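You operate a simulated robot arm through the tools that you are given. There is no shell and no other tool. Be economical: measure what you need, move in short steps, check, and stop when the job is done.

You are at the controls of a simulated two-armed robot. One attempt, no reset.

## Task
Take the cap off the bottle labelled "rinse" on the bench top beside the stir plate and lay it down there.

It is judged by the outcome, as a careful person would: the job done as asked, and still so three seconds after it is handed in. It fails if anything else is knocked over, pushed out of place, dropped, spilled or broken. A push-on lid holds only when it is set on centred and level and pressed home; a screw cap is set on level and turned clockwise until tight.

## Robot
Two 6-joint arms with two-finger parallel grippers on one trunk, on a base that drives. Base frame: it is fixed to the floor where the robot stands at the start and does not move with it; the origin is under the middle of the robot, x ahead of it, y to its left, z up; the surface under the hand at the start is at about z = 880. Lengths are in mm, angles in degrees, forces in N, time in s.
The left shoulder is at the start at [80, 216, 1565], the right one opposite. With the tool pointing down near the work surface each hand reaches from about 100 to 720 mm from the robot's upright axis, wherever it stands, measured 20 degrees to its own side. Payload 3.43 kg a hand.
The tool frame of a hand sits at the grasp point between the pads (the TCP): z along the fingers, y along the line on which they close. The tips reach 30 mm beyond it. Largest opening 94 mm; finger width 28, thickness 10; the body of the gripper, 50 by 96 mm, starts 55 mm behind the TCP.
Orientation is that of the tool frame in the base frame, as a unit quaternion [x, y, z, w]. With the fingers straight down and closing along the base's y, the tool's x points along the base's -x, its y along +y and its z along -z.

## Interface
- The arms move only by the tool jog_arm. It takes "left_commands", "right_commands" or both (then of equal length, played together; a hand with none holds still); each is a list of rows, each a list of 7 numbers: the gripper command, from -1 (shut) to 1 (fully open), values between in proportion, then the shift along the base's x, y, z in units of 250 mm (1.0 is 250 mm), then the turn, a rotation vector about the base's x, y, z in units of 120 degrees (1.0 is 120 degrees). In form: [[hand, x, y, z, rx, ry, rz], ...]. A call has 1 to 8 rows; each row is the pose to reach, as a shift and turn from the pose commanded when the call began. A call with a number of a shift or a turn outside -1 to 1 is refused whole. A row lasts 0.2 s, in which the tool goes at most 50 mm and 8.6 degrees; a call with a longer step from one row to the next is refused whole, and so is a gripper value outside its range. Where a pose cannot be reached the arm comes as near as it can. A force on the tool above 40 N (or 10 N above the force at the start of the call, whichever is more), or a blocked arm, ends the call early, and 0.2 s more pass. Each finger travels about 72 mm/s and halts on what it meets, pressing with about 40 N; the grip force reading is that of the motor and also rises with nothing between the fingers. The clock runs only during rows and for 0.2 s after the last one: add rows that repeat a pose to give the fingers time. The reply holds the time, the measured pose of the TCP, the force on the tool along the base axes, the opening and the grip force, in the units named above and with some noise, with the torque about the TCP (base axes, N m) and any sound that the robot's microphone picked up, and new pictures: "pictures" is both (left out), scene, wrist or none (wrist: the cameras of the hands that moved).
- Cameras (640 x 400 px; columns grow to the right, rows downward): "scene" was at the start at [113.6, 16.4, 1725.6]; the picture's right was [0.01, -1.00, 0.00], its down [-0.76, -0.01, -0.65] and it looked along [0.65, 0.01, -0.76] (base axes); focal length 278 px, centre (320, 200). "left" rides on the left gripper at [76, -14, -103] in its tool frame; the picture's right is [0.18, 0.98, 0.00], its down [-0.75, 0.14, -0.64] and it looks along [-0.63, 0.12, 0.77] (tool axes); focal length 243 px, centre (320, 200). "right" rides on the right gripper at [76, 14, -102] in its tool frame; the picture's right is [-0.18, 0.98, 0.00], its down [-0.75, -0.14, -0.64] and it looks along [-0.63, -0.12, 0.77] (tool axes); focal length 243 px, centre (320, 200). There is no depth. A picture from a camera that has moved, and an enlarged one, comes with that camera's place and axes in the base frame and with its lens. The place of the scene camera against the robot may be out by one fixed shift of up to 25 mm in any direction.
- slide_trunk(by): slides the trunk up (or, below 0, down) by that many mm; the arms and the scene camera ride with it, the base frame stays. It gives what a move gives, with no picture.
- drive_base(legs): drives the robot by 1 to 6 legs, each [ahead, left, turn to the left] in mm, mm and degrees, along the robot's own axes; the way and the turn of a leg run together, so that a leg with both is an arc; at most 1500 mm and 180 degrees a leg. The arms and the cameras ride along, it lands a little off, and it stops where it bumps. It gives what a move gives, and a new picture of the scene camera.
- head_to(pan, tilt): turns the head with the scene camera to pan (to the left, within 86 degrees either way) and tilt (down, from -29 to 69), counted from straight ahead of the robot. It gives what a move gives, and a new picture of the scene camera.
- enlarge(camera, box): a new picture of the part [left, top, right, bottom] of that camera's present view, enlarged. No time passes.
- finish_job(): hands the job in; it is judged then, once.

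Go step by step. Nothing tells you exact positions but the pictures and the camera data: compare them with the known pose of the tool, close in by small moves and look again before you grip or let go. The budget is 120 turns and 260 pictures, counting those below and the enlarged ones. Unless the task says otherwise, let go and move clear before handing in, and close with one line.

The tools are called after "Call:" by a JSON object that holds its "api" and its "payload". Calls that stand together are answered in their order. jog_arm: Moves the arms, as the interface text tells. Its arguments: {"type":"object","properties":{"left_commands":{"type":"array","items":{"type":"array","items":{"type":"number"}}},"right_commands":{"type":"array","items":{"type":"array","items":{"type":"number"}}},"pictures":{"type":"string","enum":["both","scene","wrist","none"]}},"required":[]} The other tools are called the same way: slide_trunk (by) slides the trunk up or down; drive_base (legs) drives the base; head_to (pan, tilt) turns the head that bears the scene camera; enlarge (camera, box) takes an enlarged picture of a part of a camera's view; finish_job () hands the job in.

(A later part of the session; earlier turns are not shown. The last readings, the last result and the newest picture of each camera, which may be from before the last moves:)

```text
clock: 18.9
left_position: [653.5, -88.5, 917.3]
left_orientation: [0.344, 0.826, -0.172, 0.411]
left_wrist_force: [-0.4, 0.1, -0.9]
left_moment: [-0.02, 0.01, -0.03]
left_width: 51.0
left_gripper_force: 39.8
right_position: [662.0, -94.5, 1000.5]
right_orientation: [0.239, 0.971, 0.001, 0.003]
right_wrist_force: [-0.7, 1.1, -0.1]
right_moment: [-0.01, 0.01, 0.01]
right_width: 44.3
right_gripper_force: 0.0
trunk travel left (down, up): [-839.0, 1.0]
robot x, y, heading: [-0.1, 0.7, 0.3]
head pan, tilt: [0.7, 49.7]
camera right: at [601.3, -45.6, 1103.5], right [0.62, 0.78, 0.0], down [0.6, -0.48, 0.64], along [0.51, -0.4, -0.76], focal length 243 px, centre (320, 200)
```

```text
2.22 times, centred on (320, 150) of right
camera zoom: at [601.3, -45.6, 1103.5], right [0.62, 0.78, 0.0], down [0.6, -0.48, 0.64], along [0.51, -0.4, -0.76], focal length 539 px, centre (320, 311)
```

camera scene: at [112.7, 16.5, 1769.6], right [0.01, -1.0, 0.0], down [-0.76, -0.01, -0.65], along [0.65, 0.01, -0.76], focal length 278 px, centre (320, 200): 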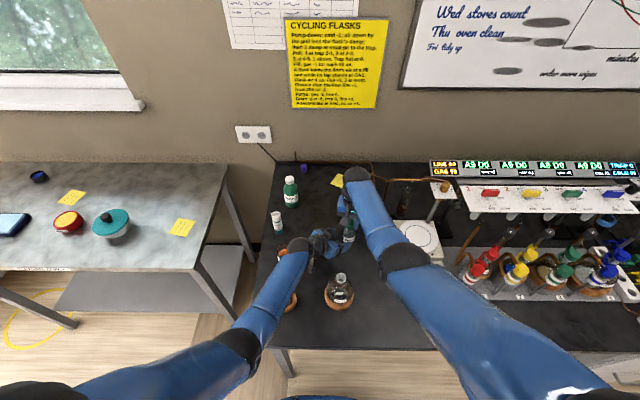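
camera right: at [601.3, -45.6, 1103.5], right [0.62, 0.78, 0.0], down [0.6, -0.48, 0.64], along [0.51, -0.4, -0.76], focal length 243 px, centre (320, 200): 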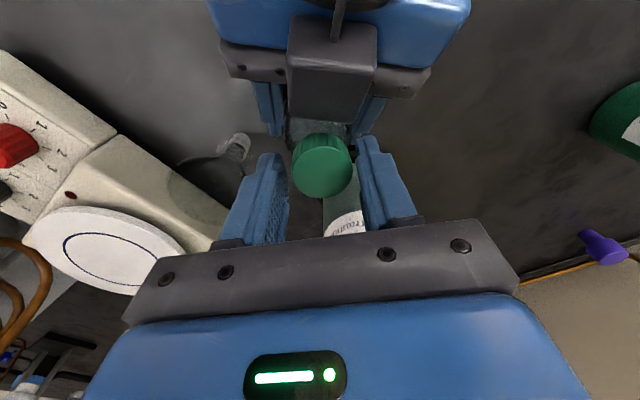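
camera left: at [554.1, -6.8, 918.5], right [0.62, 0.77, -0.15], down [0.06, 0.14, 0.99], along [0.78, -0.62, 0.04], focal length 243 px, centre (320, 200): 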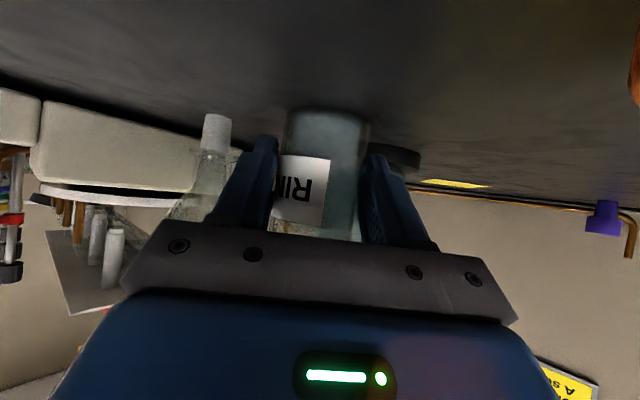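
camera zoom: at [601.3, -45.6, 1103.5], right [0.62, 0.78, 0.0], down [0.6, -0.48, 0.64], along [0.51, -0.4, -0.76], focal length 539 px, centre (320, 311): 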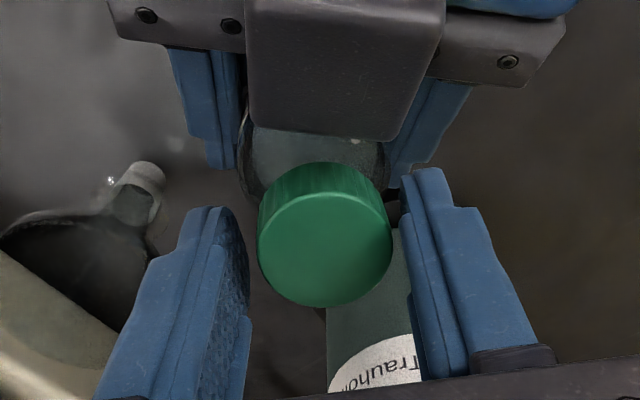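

Cap still seated and centred. Regrip and twist again.

Call:
{"api": "jog_arm", "payload": {"right_commands": [[-1, 0, 0, 0, 0, 0, 0], [-1, 0, 0, 0, 0, 0, 0], [-1, 0, 0, 0, 0, 0, 0.07], [-1, 0, 0, 0.0005, 0, 0, 0.14], [-1, 0, 0, 0.001, 0, 0, 0.21], [-1, 0, 0, 0.0015, 0, 0, 0.28], [-1, 0, 0, 0.002, 0, 0, 0.35], [-1, 0, 0, 0.002, 0, 0, 0.42]], "pictures": "none"}}

Call:
{"api": "jog_arm", "payload": {"right_commands": [[-1, 0, 0, 0.001, 0, 0, 0.06], [-1, 0, 0, 0.002, 0, 0, 0.06]], "pictures": "wrist"}}

```text
clock: 20.7
left_position: [653.9, -87.9, 918.0]
left_orientation: [0.343, 0.826, -0.172, 0.413]
left_wrist_force: [-2.4, -21.9, -5.2]
left_moment: [1.09, 0.41, -0.13]
left_width: 51.3
left_gripper_force: 39.8
right_position: [661.1, -94.2, 1000.9]
right_orientation: [-0.2, 0.98, 0.002, 0.001]
right_wrist_force: [2.5, 22.1, 2.1]
right_moment: [0.79, -0.55, -0.09]
right_width: 29.9
right_gripper_force: 40.6
trunk travel left (down, up): [-839.0, 1.0]
robot x, y, heading: [-1.5, 1.5, -0.1]
head pan, tilt: [0.7, 49.7]
```

```text
clock: 21.3
left_position: [653.4, -88.5, 918.9]
left_orientation: [0.342, 0.826, -0.171, 0.414]
left_wrist_force: [-3.2, -21.7, -3.1]
left_moment: [1.13, 0.3, -0.1]
left_width: 51.3
left_gripper_force: 40.0
right_position: [661.7, -94.4, 1000.5]
right_orientation: [-0.26, 0.966, 0.001, 0.001]
right_wrist_force: [2.7, 21.9, 0.7]
right_moment: [0.75, -0.56, -0.04]
right_width: 30.2
right_gripper_force: 40.0
trunk travel left (down, up): [-839.0, 1.0]
robot x, y, heading: [-2.3, 0.1, -0.0]
head pan, tilt: [0.7, 49.7]
camera right: at [588.7, -120.1, 1104.0], right [-0.33, 0.94, 0.0], down [0.72, 0.25, 0.64], along [0.61, 0.22, -0.77], focal length 243 px, centre (320, 200)
```

right: 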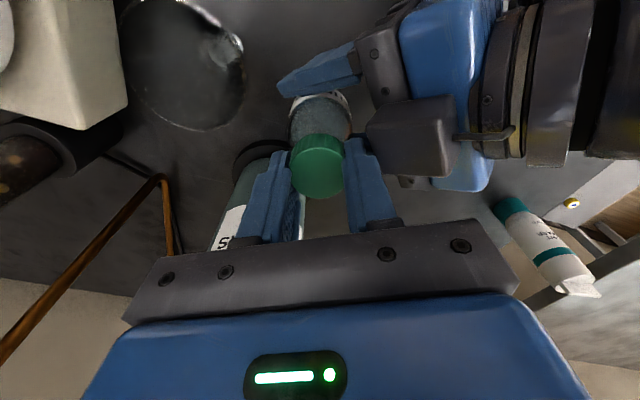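

A 22 N side load built up (right hand slightly too far −y). I'll release, rotate back with a +2 mm y correction, and look.

Call:
{"api": "jog_arm", "payload": {"right_commands": [[-0.06, 0, 0, 0, 0, 0, 0], [-0.06, 0, 0.004, 0, 0, 0, -0.07], [-0.06, 0, 0.008, 0, 0, 0, -0.14], [-0.06, 0, 0.008, 0, 0, 0, -0.21], [-0.06, 0, 0.008, 0, 0, 0, -0.28], [-0.06, 0, 0.008, 0, 0, 0, -0.35], [-0.06, 0, 0.008, 0, 0, 0, -0.42], [-0.06, 0, 0.008, 0, 0, 0, -0.49]], "pictures": "wrist"}}

Call:
{"api": "enlarge", "payload": {"camera": "right", "box": [230, 60, 410, 240]}}

```text
clock: 23.1
left_position: [652.6, -87.8, 918.9]
left_orientation: [0.343, 0.827, -0.171, 0.412]
left_wrist_force: [0.3, 0.7, -1.5]
left_moment: [0.04, 0.01, 0.0]
left_width: 50.9
left_gripper_force: 39.9
right_position: [661.5, -93.1, 1000.8]
right_orientation: [0.249, 0.968, -0.001, 0.001]
right_wrist_force: [-0.5, -0.1, 0.2]
right_moment: [-0.02, -0.03, 0.0]
right_width: 44.2
right_gripper_force: 0.1
trunk travel left (down, up): [-839.0, 1.0]
robot x, y, heading: [-1.6, 4.1, -0.1]
head pan, tilt: [0.7, 49.7]
camera right: at [601.9, -43.2, 1103.6], right [0.64, 0.77, 0.0], down [0.59, -0.49, 0.64], along [0.5, -0.41, -0.77], focal length 243 px, centre (320, 200)
```

right: 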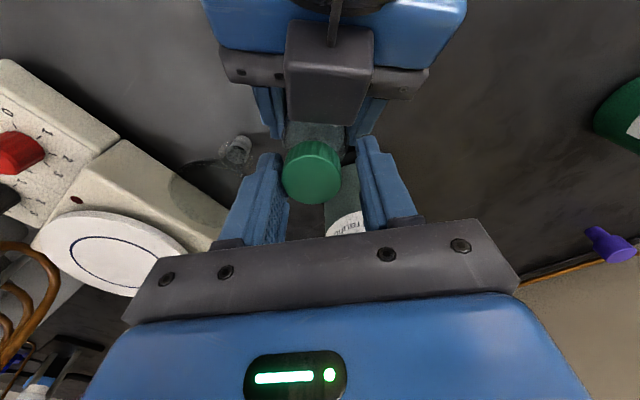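

```text
2.22 times, centred on (320, 150) of right
camera zoom: at [601.9, -43.2, 1103.6], right [0.64, 0.77, 0.0], down [0.59, -0.49, 0.64], along [0.5, -0.41, -0.77], focal length 539 px, centre (320, 311)
```

zoom: 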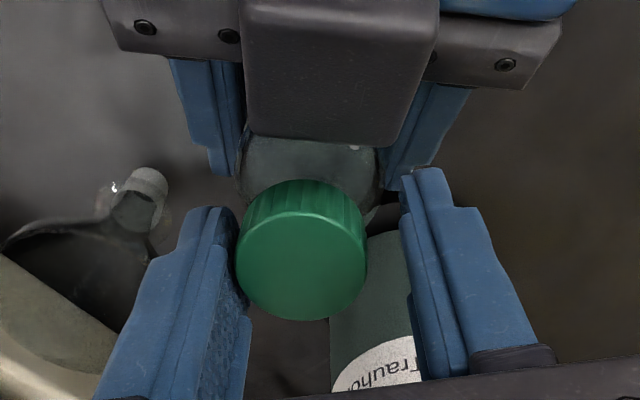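

The cap appears to have shifted relative to the neck, perhaps already free. Checking from other views before acting.

Call:
{"api": "enlarge", "payload": {"camera": "scene", "box": [330, 195, 370, 235]}}

Call:
{"api": "enlarge", "payload": {"camera": "right", "box": [285, 110, 355, 180]}}

Call:
{"api": "enlarge", "payload": {"camera": "left", "box": [230, 80, 410, 260]}}

```text
10.00 times, centred on (350, 215) of scene
camera zoom: at [114.2, 16.2, 1769.5], right [0.01, -1.0, 0.0], down [-0.76, -0.01, -0.65], along [0.65, 0.01, -0.76], focal length 2775 px, centre (20, 50)
```

zoom: 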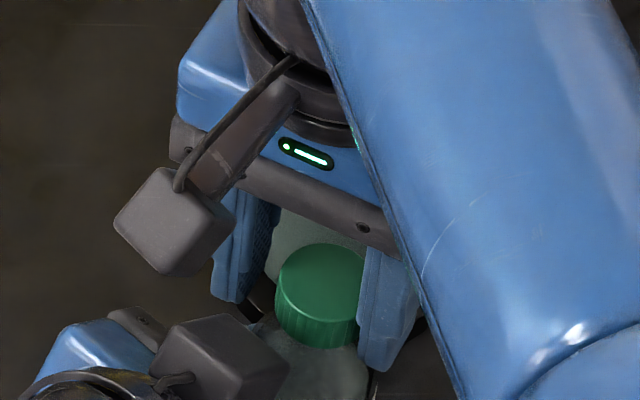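

```text
5.71 times, centred on (320, 145) of right
camera zoom: at [601.9, -43.2, 1103.6], right [0.64, 0.77, 0.0], down [0.59, -0.49, 0.64], along [0.5, -0.41, -0.77], focal length 1386 px, centre (320, 514)
```

zoom: 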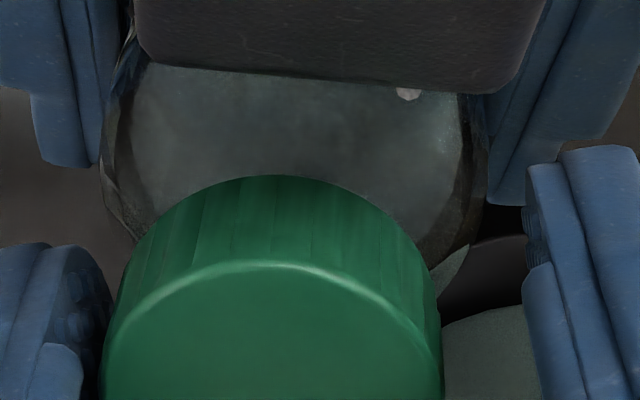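

```text
2.22 times, centred on (320, 170) of left
camera zoom: at [553.4, -8.2, 918.5], right [0.62, 0.77, -0.15], down [0.06, 0.14, 0.99], along [0.78, -0.62, 0.04], focal length 539 px, centre (320, 267)
```

zoom: 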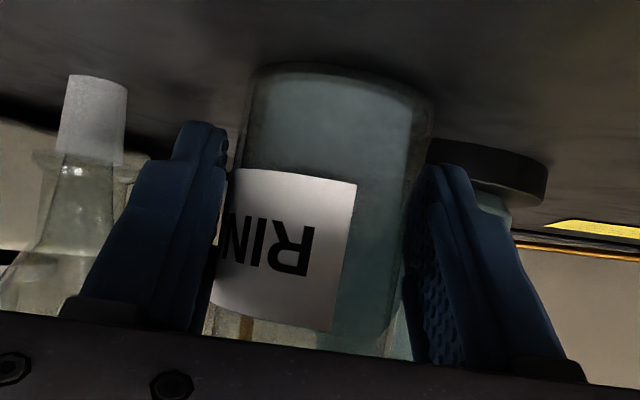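

Cap is now at about (660,−97), shifted ~4 mm on the neck, so it seems off the thread. I'll re-centre on it, grip, and test a small lift while watching forces.

Call:
{"api": "jog_arm", "payload": {"right_commands": [[-0.06, -0.007, -0.014, 0, 0, 0, 0], [-0.06, -0.007, -0.014, 0, 0, 0, 0], [-1, -0.007, -0.014, 0, 0, 0, 0], [-1, -0.007, -0.014, 0, 0, 0, 0], [-1, -0.007, -0.014, 0, 0, 0, 0]], "pictures": "wrist"}}

Call:
{"api": "enlarge", "payload": {"camera": "right", "box": [230, 60, 410, 240]}}

```text
clock: 24.3
left_position: [652.2, -88.7, 917.8]
left_orientation: [0.342, 0.826, -0.171, 0.413]
left_wrist_force: [0.9, -0.5, -1.8]
left_moment: [-0.1, 0.14, 0.01]
left_width: 51.4
left_gripper_force: 40.2
right_position: [660.0, -97.9, 999.9]
right_orientation: [0.248, 0.969, 0.0, 0.001]
right_wrist_force: [-0.4, 0.5, 0.5]
right_moment: [0.15, -0.04, 0.01]
right_width: 29.8
right_gripper_force: 40.4
trunk travel left (down, up): [-839.0, 1.0]
robot x, y, heading: [0.7, 0.7, -0.1]
head pan, tilt: [0.7, 49.7]
camera right: at [599.9, -47.0, 1103.5], right [0.63, 0.77, 0.0], down [0.59, -0.49, 0.64], along [0.5, -0.41, -0.77], focal length 243 px, centre (320, 200)
```

right: 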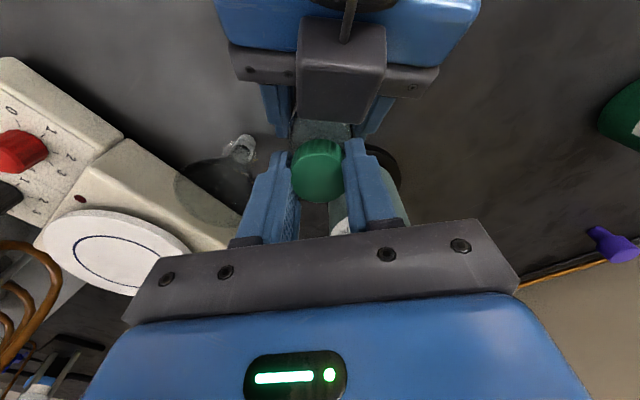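

```text
2.22 times, centred on (320, 150) of right
camera zoom: at [599.9, -47.0, 1103.5], right [0.63, 0.77, 0.0], down [0.59, -0.49, 0.64], along [0.5, -0.41, -0.77], focal length 539 px, centre (320, 311)
```

zoom: 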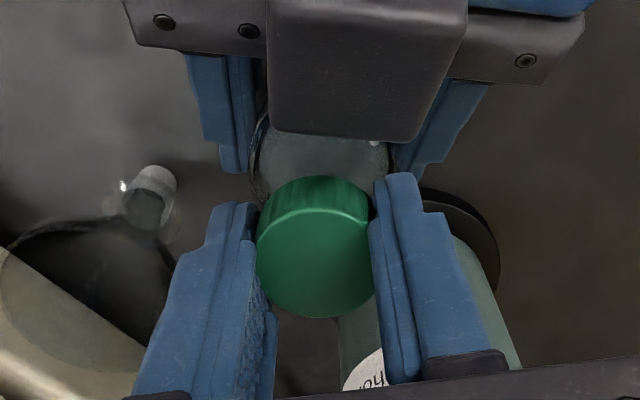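

Gripped without side load. Testing a small lift of 4 mm.

Call:
{"api": "jog_arm", "payload": {"right_commands": [[-1, 0, 0, 0.006, 0, 0, 0], [-1, 0, 0, 0.012, 0, 0, 0], [-1, 0, 0, 0.016, 0, 0, 0]], "pictures": "none"}}

Call:
{"api": "enlarge", "payload": {"camera": "right", "box": [230, 60, 410, 240]}}

Call:
{"api": "enlarge", "payload": {"camera": "left", "box": [230, 80, 410, 260]}}

```text
clock: 25.1
left_position: [654.2, -89.5, 919.7]
left_orientation: [0.342, 0.826, -0.171, 0.414]
left_wrist_force: [-15.2, 2.5, 21.4]
left_moment: [-0.34, -0.59, -0.1]
left_width: 51.3
left_gripper_force: 39.7
right_position: [658.7, -98.0, 1004.0]
right_orientation: [0.249, 0.969, -0.001, 0.001]
right_wrist_force: [15.1, -2.6, -23.1]
right_moment: [-0.02, -0.84, -0.04]
right_width: 29.8
right_gripper_force: 39.9
trunk travel left (down, up): [-839.0, 1.0]
robot x, y, heading: [-0.3, -1.4, -0.1]
head pan, tilt: [0.7, 49.7]
```

```text
2.22 times, centred on (320, 150) of right
camera zoom: at [599.6, -47.7, 1106.9], right [0.64, 0.77, 0.0], down [0.59, -0.49, 0.64], along [0.5, -0.41, -0.76], focal length 539 px, centre (320, 311)
```

zoom: 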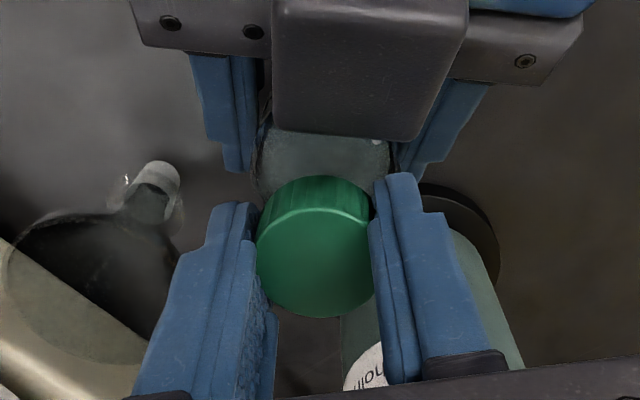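

```text
2.22 times, centred on (320, 170) of left
camera zoom: at [554.3, -8.8, 919.5], right [0.62, 0.77, -0.15], down [0.06, 0.14, 0.99], along [0.78, -0.62, 0.05], focal length 539 px, centre (320, 267)
```

zoom: 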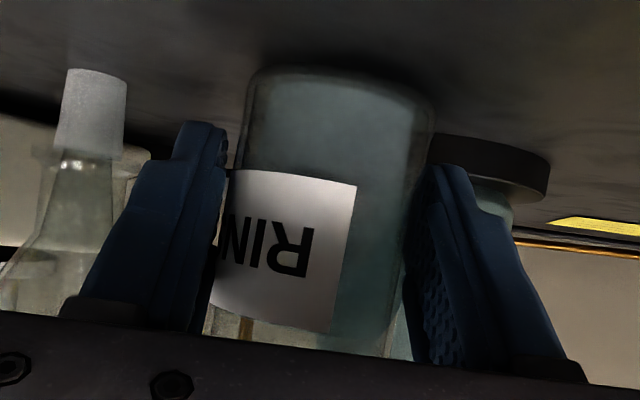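

The cap still holds (23 N), so it is still on the thread; the bottle just tilted slightly in the grip. Lower back and continue turning.

Call:
{"api": "jog_arm", "payload": {"right_commands": [[-1, 0, 0, -0.008, 0, 0, 0], [-1, 0, 0, -0.015, 0, 0, 0], [-1, 0, 0, -0.015, 0, 0, 0.06], [-1, 0, 0, -0.015, 0, 0, 0.12], [-1, 0, 0, -0.015, 0, 0, 0.18], [-1, 0, 0, -0.014, 0, 0, 0.24], [-1, 0, 0, -0.014, 0, 0, 0.3], [-1, 0, 0, -0.014, 0, 0, 0.3]], "pictures": "none"}}

Call:
{"api": "enlarge", "payload": {"camera": "right", "box": [230, 60, 410, 240]}}

Call:
{"api": "enlarge", "payload": {"camera": "left", "box": [230, 80, 410, 260]}}

```text
clock: 26.9
left_position: [654.0, -88.1, 918.7]
left_orientation: [0.342, 0.827, -0.17, 0.413]
left_wrist_force: [5.9, -8.3, -3.4]
left_moment: [0.59, 0.68, 0.01]
left_width: 51.1
left_gripper_force: 40.0
right_position: [660.4, -97.0, 1001.9]
right_orientation: [-0.064, 0.998, 0.001, 0.001]
right_wrist_force: [-6.5, 8.0, 1.0]
right_moment: [0.06, -0.12, -0.02]
right_width: 30.1
right_gripper_force: 40.0
trunk travel left (down, up): [-839.0, 1.0]
robot x, y, heading: [1.2, 0.1, 0.0]
head pan, tilt: [0.7, 49.7]
```

```text
2.22 times, centred on (320, 150) of right
camera zoom: at [582.5, -91.6, 1104.3], right [0.06, 1.0, 0.0], down [0.76, -0.05, 0.64], along [0.64, -0.04, -0.77], focal length 539 px, centre (320, 311)
```

zoom: 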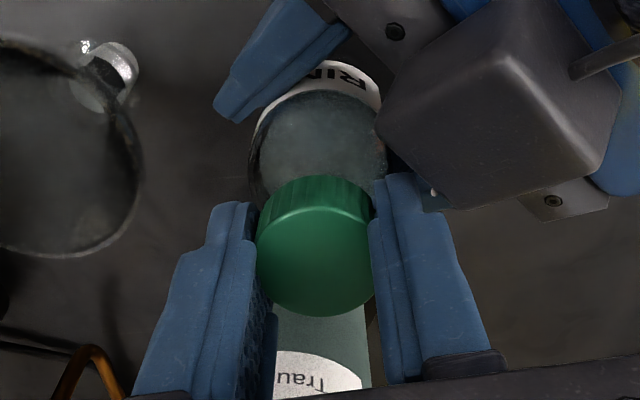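

```text
2.22 times, centred on (320, 170) of left
camera zoom: at [553.4, -8.2, 918.4], right [0.62, 0.77, -0.15], down [0.06, 0.14, 0.99], along [0.78, -0.62, 0.04], focal length 539 px, centre (320, 267)
```

zoom: 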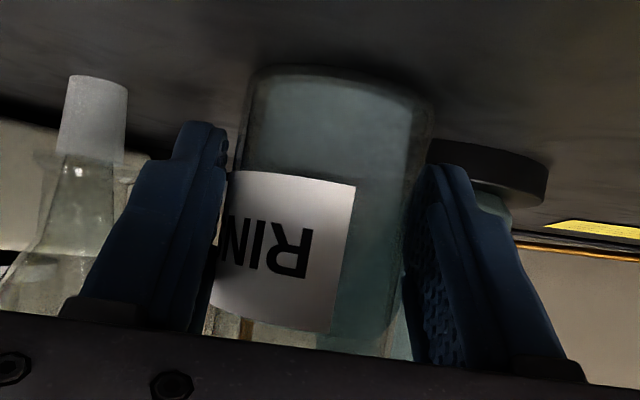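

Label fixed, cap turning. Continue the stroke, then release and rotate back.

Call:
{"api": "jog_arm", "payload": {"right_commands": [[-1, 0, 0, 0.001, 0, 0, 0.06], [-1, 0, 0, 0.002, 0, 0, 0.12], [-1, 0, 0, 0.002, 0, 0, 0.18], [-1, 0, 0, 0.002, 0, 0, 0.22], [-1, 0, 0, 0.002, 0, 0, 0.22]], "pictures": "none"}}

Call:
{"api": "jog_arm", "payload": {"right_commands": [[-0.06, 0, 0, 0, 0, 0, 0], [-0.06, 0, 0, 0, 0, 0, -0.07], [-0.06, 0, 0, 0, 0, 0, -0.14], [-0.06, 0, 0, 0, 0, 0, -0.21], [-0.06, 0, 0, 0, 0, 0, -0.28], [-0.06, 0, 0, 0, 0, 0, -0.35], [-0.06, 0, 0, 0, 0, 0, -0.42], [-0.06, 0, 0, 0, 0, 0, -0.49]], "pictures": "none"}}

Call:
{"api": "enlarge", "payload": {"camera": "right", "box": [230, 60, 410, 240]}}

```text
clock: 28.1
left_position: [653.0, -88.9, 918.3]
left_orientation: [0.343, 0.827, -0.171, 0.412]
left_wrist_force: [4.9, -13.7, -3.1]
left_moment: [0.75, 0.59, -0.02]
left_width: 51.3
left_gripper_force: 40.3
right_position: [660.3, -96.4, 1002.6]
right_orientation: [-0.29, 0.957, 0.002, 0.0]
right_wrist_force: [-4.3, 13.2, 0.7]
right_moment: [0.32, -0.2, 0.0]
right_width: 29.7
right_gripper_force: 39.4
trunk travel left (down, up): [-839.0, 1.0]
robot x, y, heading: [-0.8, -1.8, -0.0]
head pan, tilt: [0.7, 49.7]
```

```text
clock: 29.9
left_position: [655.6, -88.9, 919.0]
left_orientation: [0.342, 0.827, -0.171, 0.412]
left_wrist_force: [0.7, -0.1, -1.5]
left_moment: [0.01, 0.0, 0.01]
left_width: 50.9
left_gripper_force: 39.3
right_position: [659.6, -96.5, 1001.5]
right_orientation: [0.219, 0.976, 0.001, 0.001]
right_wrist_force: [0.5, -0.1, -0.4]
right_moment: [-0.02, -0.01, 0.01]
right_width: 44.1
right_gripper_force: 0.0
trunk travel left (down, up): [-839.0, 1.0]
robot x, y, heading: [-0.9, -1.3, -0.1]
head pan, tilt: [0.7, 49.7]
```

```text
2.22 times, centred on (320, 150) of right
camera zoom: at [597.2, -50.2, 1104.9], right [0.59, 0.81, 0.0], down [0.62, -0.45, 0.64], along [0.52, -0.38, -0.77], focal length 539 px, centre (320, 311)
```

zoom: 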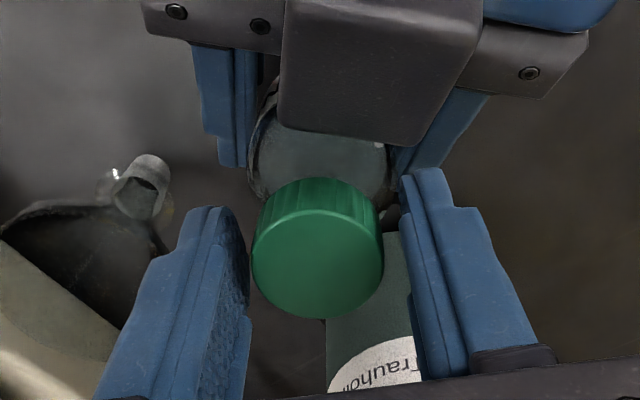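

Regrip (small re-centre) and another stroke.

Call:
{"api": "jog_arm", "payload": {"right_commands": [[-0.06, -0.004, -0.007, 0, 0, 0, 0], [-1, -0.004, -0.007, 0, 0, 0, 0], [-1, -0.004, -0.007, 0, 0, 0, 0], [-1, -0.004, -0.007, 0.001, 0, 0, 0.07], [-1, -0.004, -0.007, 0.001, 0, 0, 0.14], [-1, -0.004, -0.007, 0.002, 0, 0, 0.21], [-1, -0.004, -0.007, 0.003, 0, 0, 0.28], [-1, -0.004, -0.007, 0.003, 0, 0, 0.35]], "pictures": "none"}}

Call:
{"api": "jog_arm", "payload": {"right_commands": [[-1, 0, 0, 0.001, 0, 0, 0.06], [-1, 0, 0, 0.002, 0, 0, 0.12], [-1, 0, 0, 0.002, 0, 0, 0.12]], "pictures": "none"}}

Call:
{"api": "enlarge", "payload": {"camera": "right", "box": [230, 60, 410, 240]}}

Call:
{"api": "enlarge", "payload": {"camera": "left", "box": [230, 80, 410, 260]}}

```text
clock: 31.7
left_position: [652.1, -89.5, 918.0]
left_orientation: [0.343, 0.827, -0.171, 0.412]
left_wrist_force: [-9.2, -19.5, 0.6]
left_moment: [1.04, 0.1, -0.16]
left_width: 51.3
left_gripper_force: 39.9
right_position: [659.7, -97.3, 1003.5]
right_orientation: [-0.147, 0.989, 0.001, 0.004]
right_wrist_force: [8.7, 19.3, -3.0]
right_moment: [0.59, -0.94, -0.05]
right_width: 30.5
right_gripper_force: 39.8
trunk travel left (down, up): [-839.0, 1.0]
robot x, y, heading: [-2.3, 0.5, -0.1]
head pan, tilt: [0.7, 49.7]
```

```text
clock: 32.5
left_position: [652.8, -90.3, 917.2]
left_orientation: [0.344, 0.825, -0.173, 0.413]
left_wrist_force: [-8.0, -22.6, 0.1]
left_moment: [1.1, 0.19, -0.18]
left_width: 51.0
left_gripper_force: 40.2
right_position: [659.7, -97.4, 1003.2]
right_orientation: [-0.271, 0.963, 0.001, 0.002]
right_wrist_force: [9.0, 21.5, -1.0]
right_moment: [0.81, -0.92, -0.04]
right_width: 30.4
right_gripper_force: 40.5
trunk travel left (down, up): [-839.0, 1.0]
robot x, y, heading: [1.6, 0.4, -0.2]
head pan, tilt: [0.7, 49.7]
```

```text
2.22 times, centred on (320, 150) of right
camera zoom: at [586.5, -124.9, 1106.3], right [-0.35, 0.94, 0.0], down [0.72, 0.27, 0.64], along [0.6, 0.23, -0.76], focal length 539 px, centre (320, 311)
```

zoom: 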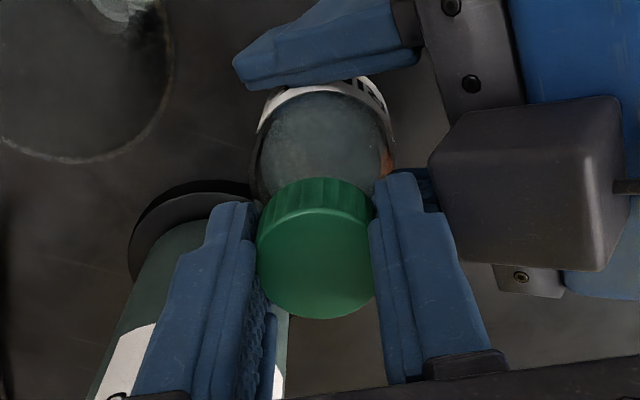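

```text
2.22 times, centred on (320, 170) of left
camera zoom: at [553.0, -8.7, 918.4], right [0.62, 0.77, -0.15], down [0.06, 0.14, 0.99], along [0.78, -0.62, 0.04], focal length 539 px, centre (320, 267)
```

zoom: 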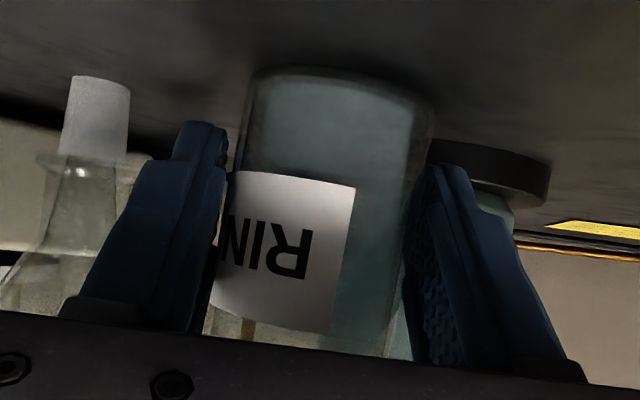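

Label stays put, so turning works. When gripped the cap sits at column ~315 of this zoom, so my last re-centre was unneeded; I'll undo it and do another cycle.

Call:
{"api": "jog_arm", "payload": {"right_commands": [[-0.06, 0, 0, 0, 0, 0, 0], [-0.06, 0.004, 0.006, 0, 0, 0, -0.07], [-0.06, 0.004, 0.006, 0, 0, 0, -0.14], [-0.06, 0.004, 0.006, 0, 0, 0, -0.21], [-0.06, 0.004, 0.006, 0, 0, 0, -0.28], [-0.06, 0.004, 0.006, 0, 0, 0, -0.35], [-0.06, 0.004, 0.006, 0, 0, 0, -0.42], [-0.06, 0.004, 0.006, 0, 0, 0, -0.49]], "pictures": "none"}}

Call:
{"api": "enlarge", "payload": {"camera": "right", "box": [230, 60, 410, 240]}}

```text
clock: 34.3
left_position: [653.6, -87.9, 917.1]
left_orientation: [0.342, 0.827, -0.171, 0.413]
left_wrist_force: [0.5, 0.4, -1.3]
left_moment: [0.0, 0.02, 0.02]
left_width: 51.4
left_gripper_force: 39.7
right_position: [660.7, -98.1, 1003.2]
right_orientation: [0.24, 0.971, 0.0, 0.001]
right_wrist_force: [-0.4, 0.0, 0.6]
right_moment: [0.0, 0.03, 0.04]
right_width: 44.4
right_gripper_force: 0.0
trunk travel left (down, up): [-839.0, 1.0]
robot x, y, heading: [-2.8, 4.2, 0.1]
head pan, tilt: [0.7, 49.7]
```

```text
2.22 times, centred on (320, 150) of right
camera zoom: at [598.9, -48.2, 1106.3], right [0.62, 0.78, 0.0], down [0.6, -0.48, 0.64], along [0.51, -0.4, -0.77], focal length 539 px, centre (320, 311)
```

zoom: 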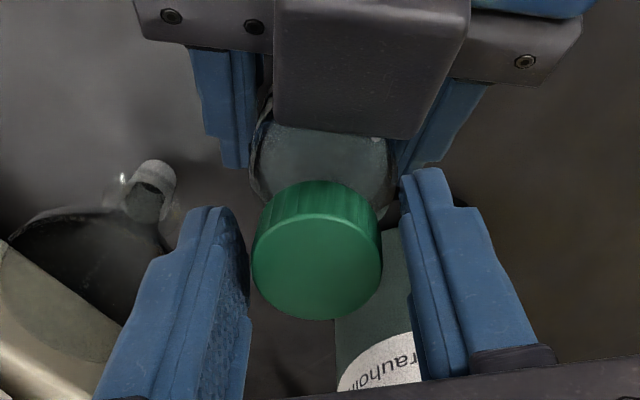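

Centred (317). Another stroke.

Call:
{"api": "jog_arm", "payload": {"right_commands": [[-1, 0, 0, 0, 0, 0, 0], [-1, 0, 0, 0, 0, 0, 0], [-1, 0, 0, 0, 0, 0, 0.07], [-1, 0, 0, 0.001, 0, 0, 0.14], [-1, 0, 0, 0.001, 0, 0, 0.21], [-1, 0, 0, 0.002, 0, 0, 0.28], [-1, 0, 0, 0.002, 0, 0, 0.35], [-1, 0, 0, 0.003, 0, 0, 0.42]], "pictures": "none"}}

Call:
{"api": "jog_arm", "payload": {"right_commands": [[-1, 0, 0, 0.001, 0, 0, 0.06], [-1, 0, 0, 0.001, 0, 0, 0.06], [-1, 0, 0, 0.008, 0, 0, 0.06]], "pictures": "none"}}

Call:
{"api": "enlarge", "payload": {"camera": "right", "box": [230, 60, 410, 240]}}

Call:
{"api": "enlarge", "payload": {"camera": "left", "box": [230, 80, 410, 260]}}

```text
clock: 36.1
left_position: [654.0, -87.6, 917.3]
left_orientation: [0.342, 0.827, -0.171, 0.412]
left_wrist_force: [-3.6, 2.2, 0.4]
left_moment: [-0.43, 0.24, 0.02]
left_width: 51.2
left_gripper_force: 39.6
right_position: [660.8, -97.1, 1005.1]
right_orientation: [-0.199, 0.98, 0.0, 0.001]
right_wrist_force: [3.6, -2.2, -3.8]
right_moment: [0.17, -0.55, -0.01]
right_width: 30.3
right_gripper_force: 39.8
trunk travel left (down, up): [-839.0, 1.0]
robot x, y, heading: [-0.5, 0.1, 0.0]
head pan, tilt: [0.7, 49.7]
```

```text
clock: 36.9
left_position: [653.8, -89.2, 918.7]
left_orientation: [0.343, 0.826, -0.171, 0.413]
left_wrist_force: [-14.8, 4.5, 12.4]
left_moment: [-0.73, -0.78, -0.07]
left_width: 51.1
left_gripper_force: 39.1
right_position: [661.1, -98.0, 1005.3]
right_orientation: [-0.259, 0.966, 0.0, 0.002]
right_wrist_force: [14.7, -5.0, -15.8]
right_moment: [0.16, -0.6, -0.03]
right_width: 30.3
right_gripper_force: 40.1
trunk travel left (down, up): [-839.0, 1.0]
robot x, y, heading: [-0.6, -2.0, -0.3]
head pan, tilt: [0.7, 49.7]
```

```text
2.22 times, centred on (320, 150) of right
camera zoom: at [587.3, -122.8, 1108.5], right [-0.33, 0.94, 0.0], down [0.72, 0.25, 0.64], along [0.61, 0.21, -0.76], focal length 539 px, centre (320, 311)
```

zoom: 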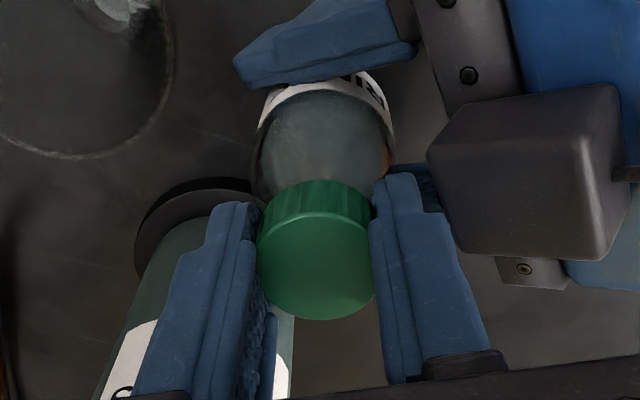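

```text
2.22 times, centred on (320, 170) of left
camera zoom: at [553.9, -8.6, 919.0], right [0.62, 0.77, -0.15], down [0.06, 0.14, 0.99], along [0.78, -0.62, 0.05], focal length 539 px, centre (320, 267)
```

zoom: 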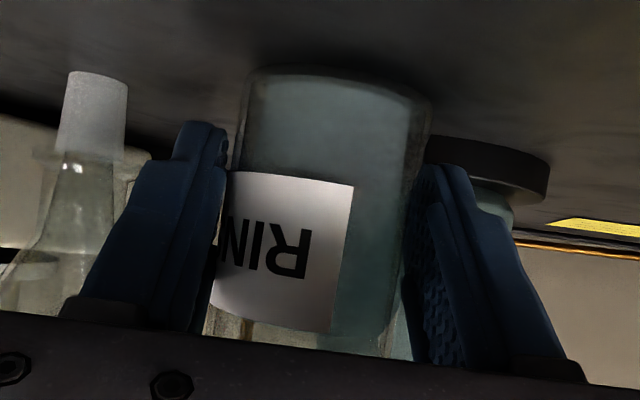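

Still on the thread; ease the lift back and continue the cycle.

Call:
{"api": "jog_arm", "payload": {"right_commands": [[-1, 0, 0, -0.006, 0, 0, 0], [-0.06, 0, 0, -0.006, 0, 0, 0], [-0.06, 0, 0, -0.006, 0, 0, -0.07], [-0.06, 0, 0, -0.006, 0, 0, -0.14], [-0.06, 0, 0, -0.006, 0, 0, -0.21], [-0.06, 0, 0, -0.006, 0, 0, -0.28], [-0.06, 0, 0, -0.006, 0, 0, -0.35], [-0.06, 0, 0, -0.006, 0, 0, -0.42]], "pictures": "none"}}

Call:
{"api": "enlarge", "payload": {"camera": "right", "box": [230, 60, 410, 240]}}

Call:
{"api": "jog_arm", "payload": {"right_commands": [[-1, 0, 0, 0, 0, 0, 0], [-1, 0, 0, 0, 0, 0, 0], [-1, 0, 0, 0, 0, 0, 0.07], [-1, 0, 0, 0.001, 0, 0, 0.14], [-1, 0, 0, 0.001, 0, 0, 0.21], [-1, 0, 0, 0.002, 0, 0, 0.28], [-1, 0, 0, 0.002, 0, 0, 0.35], [-1, 0, 0, 0.003, 0, 0, 0.42]], "pictures": "none"}}

```text
clock: 38.7
left_position: [652.9, -89.0, 918.0]
left_orientation: [0.342, 0.827, -0.171, 0.413]
left_wrist_force: [0.5, 0.6, -2.2]
left_moment: [-0.04, 0.03, 0.02]
left_width: 51.2
left_gripper_force: 39.5
right_position: [660.0, -97.7, 1004.8]
right_orientation: [0.178, 0.984, 0.0, 0.001]
right_wrist_force: [-0.5, -0.3, -0.1]
right_moment: [0.04, -0.02, 0.02]
right_width: 44.3
right_gripper_force: 0.1
trunk travel left (down, up): [-839.0, 1.0]
robot x, y, heading: [-1.0, -0.4, 0.1]
head pan, tilt: [0.7, 49.7]
```

```text
2.22 times, centred on (320, 150) of right
camera zoom: at [593.7, -56.0, 1107.8], right [0.52, 0.86, 0.0], down [0.66, -0.4, 0.64], along [0.55, -0.33, -0.77], focal length 539 px, centre (320, 311)
```

zoom: 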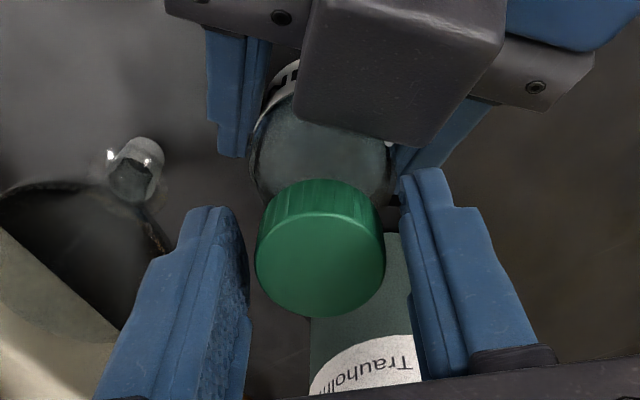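

```text
clock: 40.5
left_position: [652.6, -88.6, 917.5]
left_orientation: [0.343, 0.826, -0.171, 0.413]
left_wrist_force: [-0.5, -0.5, -2.0]
left_moment: [0.04, -0.03, 0.01]
left_width: 51.2
left_gripper_force: 39.7
right_position: [659.9, -97.6, 1004.9]
right_orientation: [-0.26, 0.966, 0.0, 0.0]
right_wrist_force: [0.7, 0.9, 0.3]
right_moment: [0.0, -0.01, 0.01]
right_width: 30.3
right_gripper_force: 39.9
trunk travel left (down, up): [-839.0, 1.0]
robot x, y, heading: [1.4, 0.7, 0.3]
head pan, tilt: [0.7, 49.7]
```

All forces vanished during that stroke, suggesting the cap is off the thread. Lift test.

Call:
{"api": "jog_arm", "payload": {"right_commands": [[-1, 0, 0, 0.012, 0, 0, 0], [-1, 0, 0, 0.024, 0, 0, 0], [-1, 0, 0, 0.04, 0, 0, 0]], "pictures": "none"}}

Call:
{"api": "enlarge", "payload": {"camera": "right", "box": [230, 60, 410, 240]}}

```text
clock: 41.3
left_position: [653.6, -88.6, 917.4]
left_orientation: [0.341, 0.827, -0.17, 0.413]
left_wrist_force: [-0.2, -0.3, -2.0]
left_moment: [0.0, 0.0, 0.03]
left_width: 50.8
left_gripper_force: 39.5
right_position: [660.5, -97.5, 1015.7]
right_orientation: [-0.259, 0.966, 0.0, 0.001]
right_wrist_force: [-0.5, -0.4, -0.3]
right_moment: [0.0, 0.02, 0.02]
right_width: 30.0
right_gripper_force: 39.9
trunk travel left (down, up): [-839.0, 1.0]
robot x, y, heading: [-2.6, -0.5, 0.3]
head pan, tilt: [0.7, 49.7]
```

```text
2.22 times, centred on (320, 150) of right
camera zoom: at [587.2, -122.2, 1118.5], right [-0.33, 0.94, 0.0], down [0.72, 0.25, 0.64], along [0.61, 0.21, -0.77], focal length 539 px, centre (320, 311)
```

zoom: 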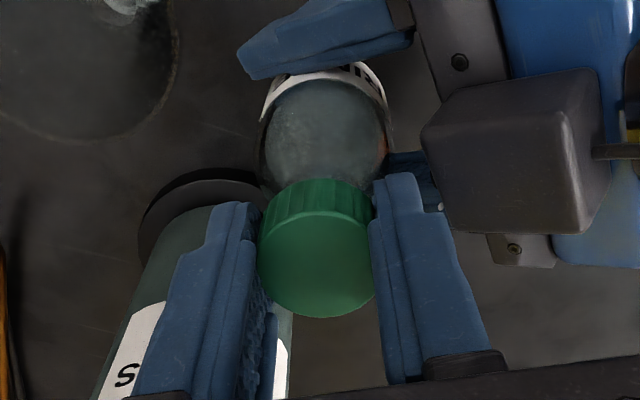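

The cap is free. Lift well clear and carry it over the open bench area at about (560,−155), left of the stir plate.

Call:
{"api": "jog_arm", "payload": {"right_commands": [[-1, 0, 0, 0.1, 0, 0, 0], [-1, 0, 0, 0.2, 0, 0, 0], [-1, 0, 0, 0.24, 0, 0, 0], [-1, -0.1, -0.05, 0.24, 0, 0, 0], [-1, -0.2, -0.12, 0.24, 0, 0, -0.07], [-1, -0.3, -0.19, 0.22, 0, 0, -0.14], [-1, -0.4, -0.23, 0.2, 0, 0, -0.21], [-1, -0.4, -0.23, 0.2, 0, 0, -0.25]], "pictures": "both"}}

Call:
{"api": "enlarge", "payload": {"camera": "scene", "box": [300, 180, 420, 270]}}

```text
clock: 43.1
left_position: [654.1, -88.4, 917.9]
left_orientation: [0.343, 0.826, -0.172, 0.413]
left_wrist_force: [0.4, 0.9, -2.5]
left_moment: [0.01, 0.02, 0.01]
left_width: 50.8
left_gripper_force: 39.9
right_position: [561.1, -156.1, 1066.0]
right_orientation: [0.002, 1.0, 0.0, 0.001]
right_wrist_force: [0.4, 0.0, 0.6]
right_moment: [-0.03, -0.03, -0.01]
right_width: 30.1
right_gripper_force: 40.4
trunk travel left (down, up): [-839.0, 1.0]
robot x, y, heading: [-0.5, 1.5, 0.1]
head pan, tilt: [0.7, 49.7]
camera scene: at [114.0, 16.3, 1769.5], right [0.01, -1.0, 0.0], down [-0.76, -0.01, -0.65], along [0.65, 0.01, -0.76], focal length 278 px, centre (320, 200)
camera right: at [483.7, -139.9, 1168.9], right [0.19, 0.98, 0.0], down [0.75, -0.14, 0.64], along [0.63, -0.12, -0.77], focal length 243 px, centre (320, 200)
```

scene: 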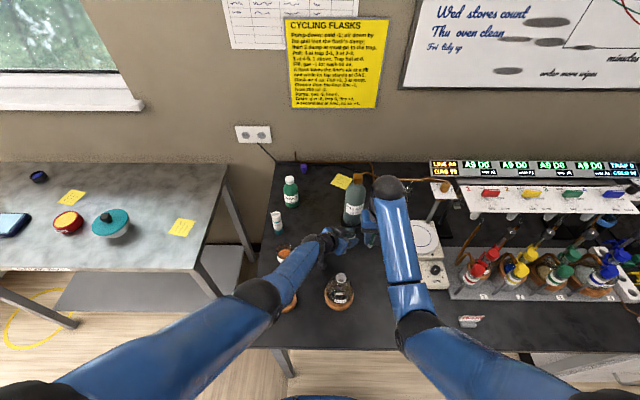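
right: 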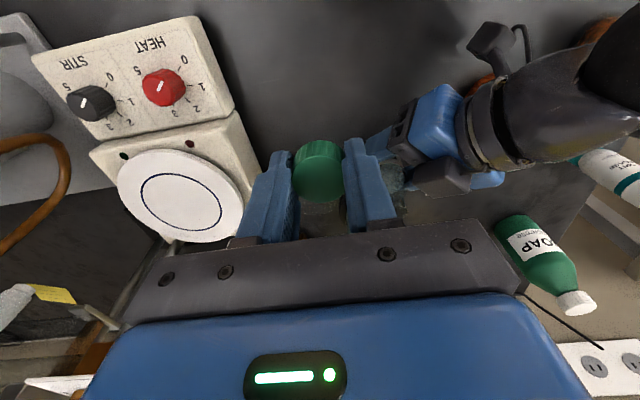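

```text
4.44 times, centred on (360, 225) of scene
camera zoom: at [114.0, 16.3, 1769.5], right [0.01, -1.0, 0.0], down [-0.76, -0.01, -0.65], along [0.65, 0.01, -0.76], focal length 1233 px, centre (142, 89)
```

zoom: 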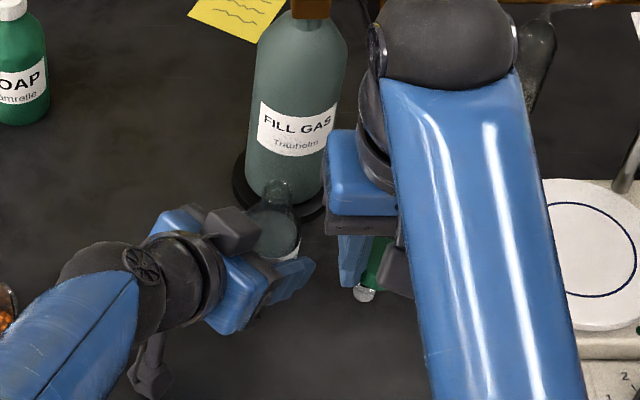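

The bottle stands open in the left hand and the spot below the cap is clear. Lower the cap to just above the bench.

Call:
{"api": "jog_arm", "payload": {"right_commands": [[-1, 0, 0, -0.12, 0, 0, 0], [-1, 0, 0, -0.24, 0, 0, 0], [-1, 0, 0, -0.36, 0, 0, 0], [-1, 0, 0, -0.48, 0, 0, 0], [-1, 0, 0, -0.56, 0, 0, 0], [-1, 0, 0, -0.6, 0, 0, 0], [-1, 0, 0, -0.6, 0, 0, 0]], "pictures": "wrist"}}

Call:
{"api": "enlarge", "payload": {"camera": "scene", "box": [300, 180, 420, 270]}}

```text
clock: 44.7
left_position: [653.8, -87.7, 918.0]
left_orientation: [0.342, 0.826, -0.172, 0.413]
left_wrist_force: [-0.6, 0.3, -2.0]
left_moment: [0.0, 0.0, 0.0]
left_width: 51.2
left_gripper_force: 40.5
right_position: [558.4, -155.8, 915.8]
right_orientation: [0.0, 1.0, 0.0, 0.001]
right_wrist_force: [-0.1, 0.7, 0.2]
right_moment: [0.01, -0.02, 0.03]
right_width: 30.0
right_gripper_force: 40.2
trunk travel left (down, up): [-839.0, 1.0]
robot x, y, heading: [-1.0, -1.5, -0.1]
head pan, tilt: [0.7, 49.7]
camera right: at [483.3, -140.2, 1018.4], right [0.18, 0.98, 0.0], down [0.75, -0.14, 0.64], along [0.63, -0.12, -0.77], focal length 243 px, centre (320, 200)
```

right: 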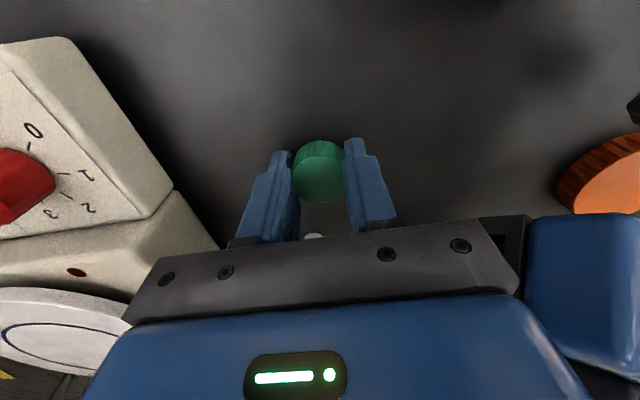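

```text
4.44 times, centred on (360, 225) of scene
camera zoom: at [114.2, 16.3, 1769.5], right [0.01, -1.0, 0.0], down [-0.76, -0.01, -0.65], along [0.65, 0.01, -0.76], focal length 1233 px, centre (142, 89)
```

zoom: 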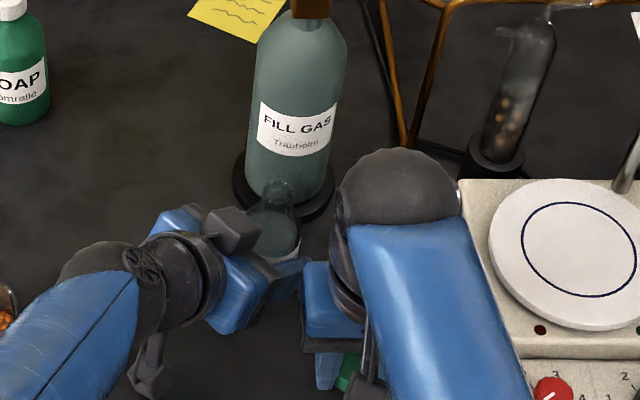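

Near the bench, no contact yet. Lower slowly until it touches.

Call:
{"api": "jog_arm", "payload": {"right_commands": [[-1, 0, 0, -0.008, 0, 0, 0], [-1, 0, 0, -0.014, 0, 0, 0], [-1, 0, 0, -0.018, 0, 0, 0], [-1, 0, 0, -0.022, 0, 0, 0]], "pictures": "none"}}

```text
clock: 45.7
left_position: [653.3, -88.8, 918.3]
left_orientation: [0.343, 0.827, -0.17, 0.412]
left_wrist_force: [-0.8, 0.4, -2.2]
left_moment: [0.02, 0.01, 0.03]
left_width: 51.0
left_gripper_force: 40.4
right_position: [558.9, -155.6, 909.4]
right_orientation: [0.0, 1.0, 0.001, 0.001]
right_wrist_force: [0.2, 0.5, 0.3]
right_moment: [0.01, -0.01, 0.0]
right_width: 30.0
right_gripper_force: 39.7
trunk travel left (down, up): [-839.0, 1.0]
robot x, y, heading: [-1.6, -1.9, 0.2]
head pan, tilt: [0.7, 49.7]
```

No contact yet; keep lowering in 1 mm steps.

Call:
{"api": "jog_arm", "payload": {"right_commands": [[-1, 0, 0, -0.004, 0, 0, 0], [-1, 0, 0, -0.008, 0, 0, 0], [-1, 0, 0, -0.012, 0, 0, 0]], "pictures": "wrist"}}

```text
clock: 46.5
left_position: [650.8, -87.4, 919.8]
left_orientation: [0.343, 0.826, -0.171, 0.414]
left_wrist_force: [-0.5, 0.4, -1.6]
left_moment: [-0.02, 0.03, 0.02]
left_width: 50.9
left_gripper_force: 40.3
right_position: [560.0, -154.9, 910.2]
right_orientation: [0.0, 1.0, 0.0, 0.003]
right_wrist_force: [-1.5, -1.9, 19.6]
right_moment: [-0.1, 0.27, 0.12]
right_width: 30.1
right_gripper_force: 39.9
trunk travel left (down, up): [-839.0, 1.0]
robot x, y, heading: [-0.4, -1.0, 0.1]
head pan, tilt: [0.7, 49.7]
camera right: at [482.7, -139.9, 1012.4], right [0.18, 0.98, 0.0], down [0.75, -0.14, 0.65], along [0.64, -0.12, -0.76], focal length 243 px, centre (320, 200)
```

right: 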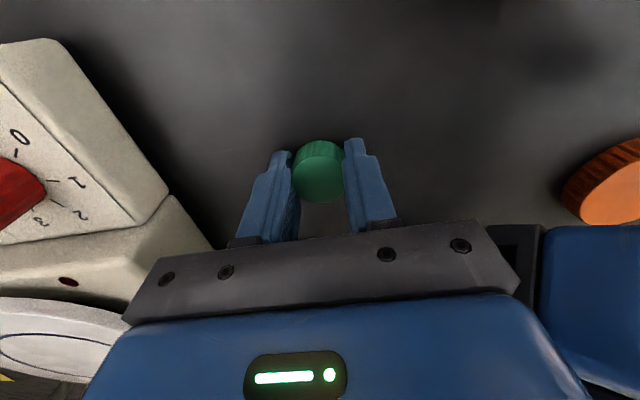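

Contact felt (20 N). Relieve about 1 mm, open gently, then rise straight up.

Call:
{"api": "jog_arm", "payload": {"right_commands": [[-1, 0, 0, 0.005, 0, 0, 0], [-0.3, 0, 0, 0.005, 0, 0, 0], [0.0, 0, 0, 0.005, 0, 0, 0], [0.0, 0, 0, 0.005, 0, 0, 0], [0.0, 0, 0, 0.1, 0, 0, 0], [0.0, 0, 0, 0.25, 0, 0, 0], [0.0, 0, 0, 0.42, 0, 0, 0], [0.0, 0, 0, 0.55, 0, 0, 0]], "pictures": "wrist"}}

```text
clock: 48.3
left_position: [653.5, -88.4, 918.0]
left_orientation: [0.342, 0.827, -0.17, 0.412]
left_wrist_force: [-0.5, 0.3, -1.8]
left_moment: [0.05, -0.01, 0.0]
left_width: 51.0
left_gripper_force: 39.4
right_position: [559.8, -155.3, 1044.3]
right_orientation: [0.0, 1.0, 0.0, 0.0]
right_wrist_force: [-0.8, -0.5, -0.4]
right_moment: [0.04, -0.04, 0.0]
right_width: 47.0
right_gripper_force: 0.1
trunk travel left (down, up): [-839.0, 1.0]
robot x, y, heading: [0.8, -2.0, -0.1]
head pan, tilt: [0.7, 49.7]
camera right: at [484.0, -140.4, 1146.9], right [0.18, 0.98, 0.0], down [0.75, -0.14, 0.64], along [0.63, -0.12, -0.77], focal length 243 px, centre (320, 200)
```

right: 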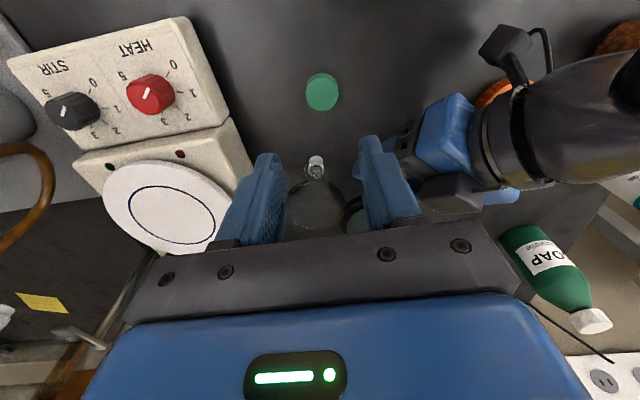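

The cap lies flat on the bench. The left hand reads −2 N, so the bottle is likely hanging a millimetre up; I'll lower it gently to the bench before release.

Call:
{"api": "jog_arm", "payload": {"left_commands": [[-0.3, 0, 0, -0.002, 0, 0, 0], [-0.3, 0, 0, -0.004, 0, 0, 0], [-0.3, 0, 0, -0.006, 0, 0, 0]], "pictures": "none"}}

Call:
{"api": "enlarge", "payload": {"camera": "left", "box": [200, 60, 440, 260]}}

Call:
{"api": "enlarge", "payload": {"camera": "scene", "box": [320, 190, 380, 250]}}

```text
clock: 49.1
left_position: [652.5, -89.0, 918.5]
left_orientation: [0.342, 0.826, -0.171, 0.414]
left_wrist_force: [1.0, 0.7, 4.7]
left_moment: [-0.1, -0.14, 0.02]
left_width: 51.4
left_gripper_force: 40.0
right_position: [558.3, -154.0, 1044.2]
right_orientation: [0.001, 1.0, 0.0, 0.001]
right_wrist_force: [-0.2, -1.3, 0.8]
right_moment: [0.02, -0.01, -0.03]
right_width: 46.9
right_gripper_force: 0.1
trunk travel left (down, up): [-839.0, 1.0]
robot x, y, heading: [-1.9, 2.4, 0.1]
head pan, tilt: [0.7, 49.7]
```

```text
2.00 times, centred on (320, 160) of left
camera zoom: at [553.0, -8.1, 917.8], right [0.62, 0.77, -0.15], down [0.06, 0.14, 0.99], along [0.79, -0.62, 0.05], focal length 485 px, centre (320, 280)
```

zoom: 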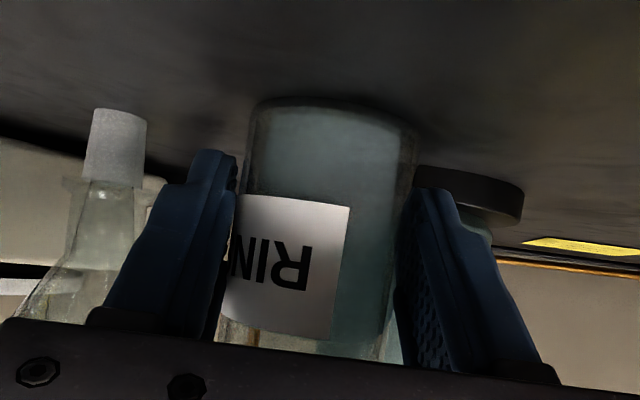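

```text
6.67 times, centred on (350, 220) of scene
camera zoom: at [113.1, 16.7, 1769.7], right [0.01, -1.0, 0.0], down [-0.76, -0.01, -0.65], along [0.65, 0.01, -0.76], focal length 1850 px, centre (120, 67)
```

zoom: 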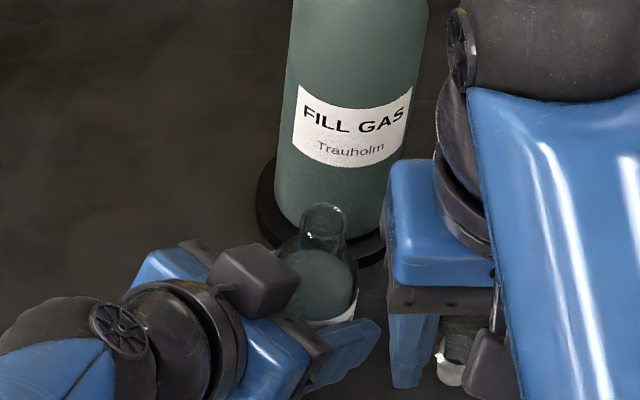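

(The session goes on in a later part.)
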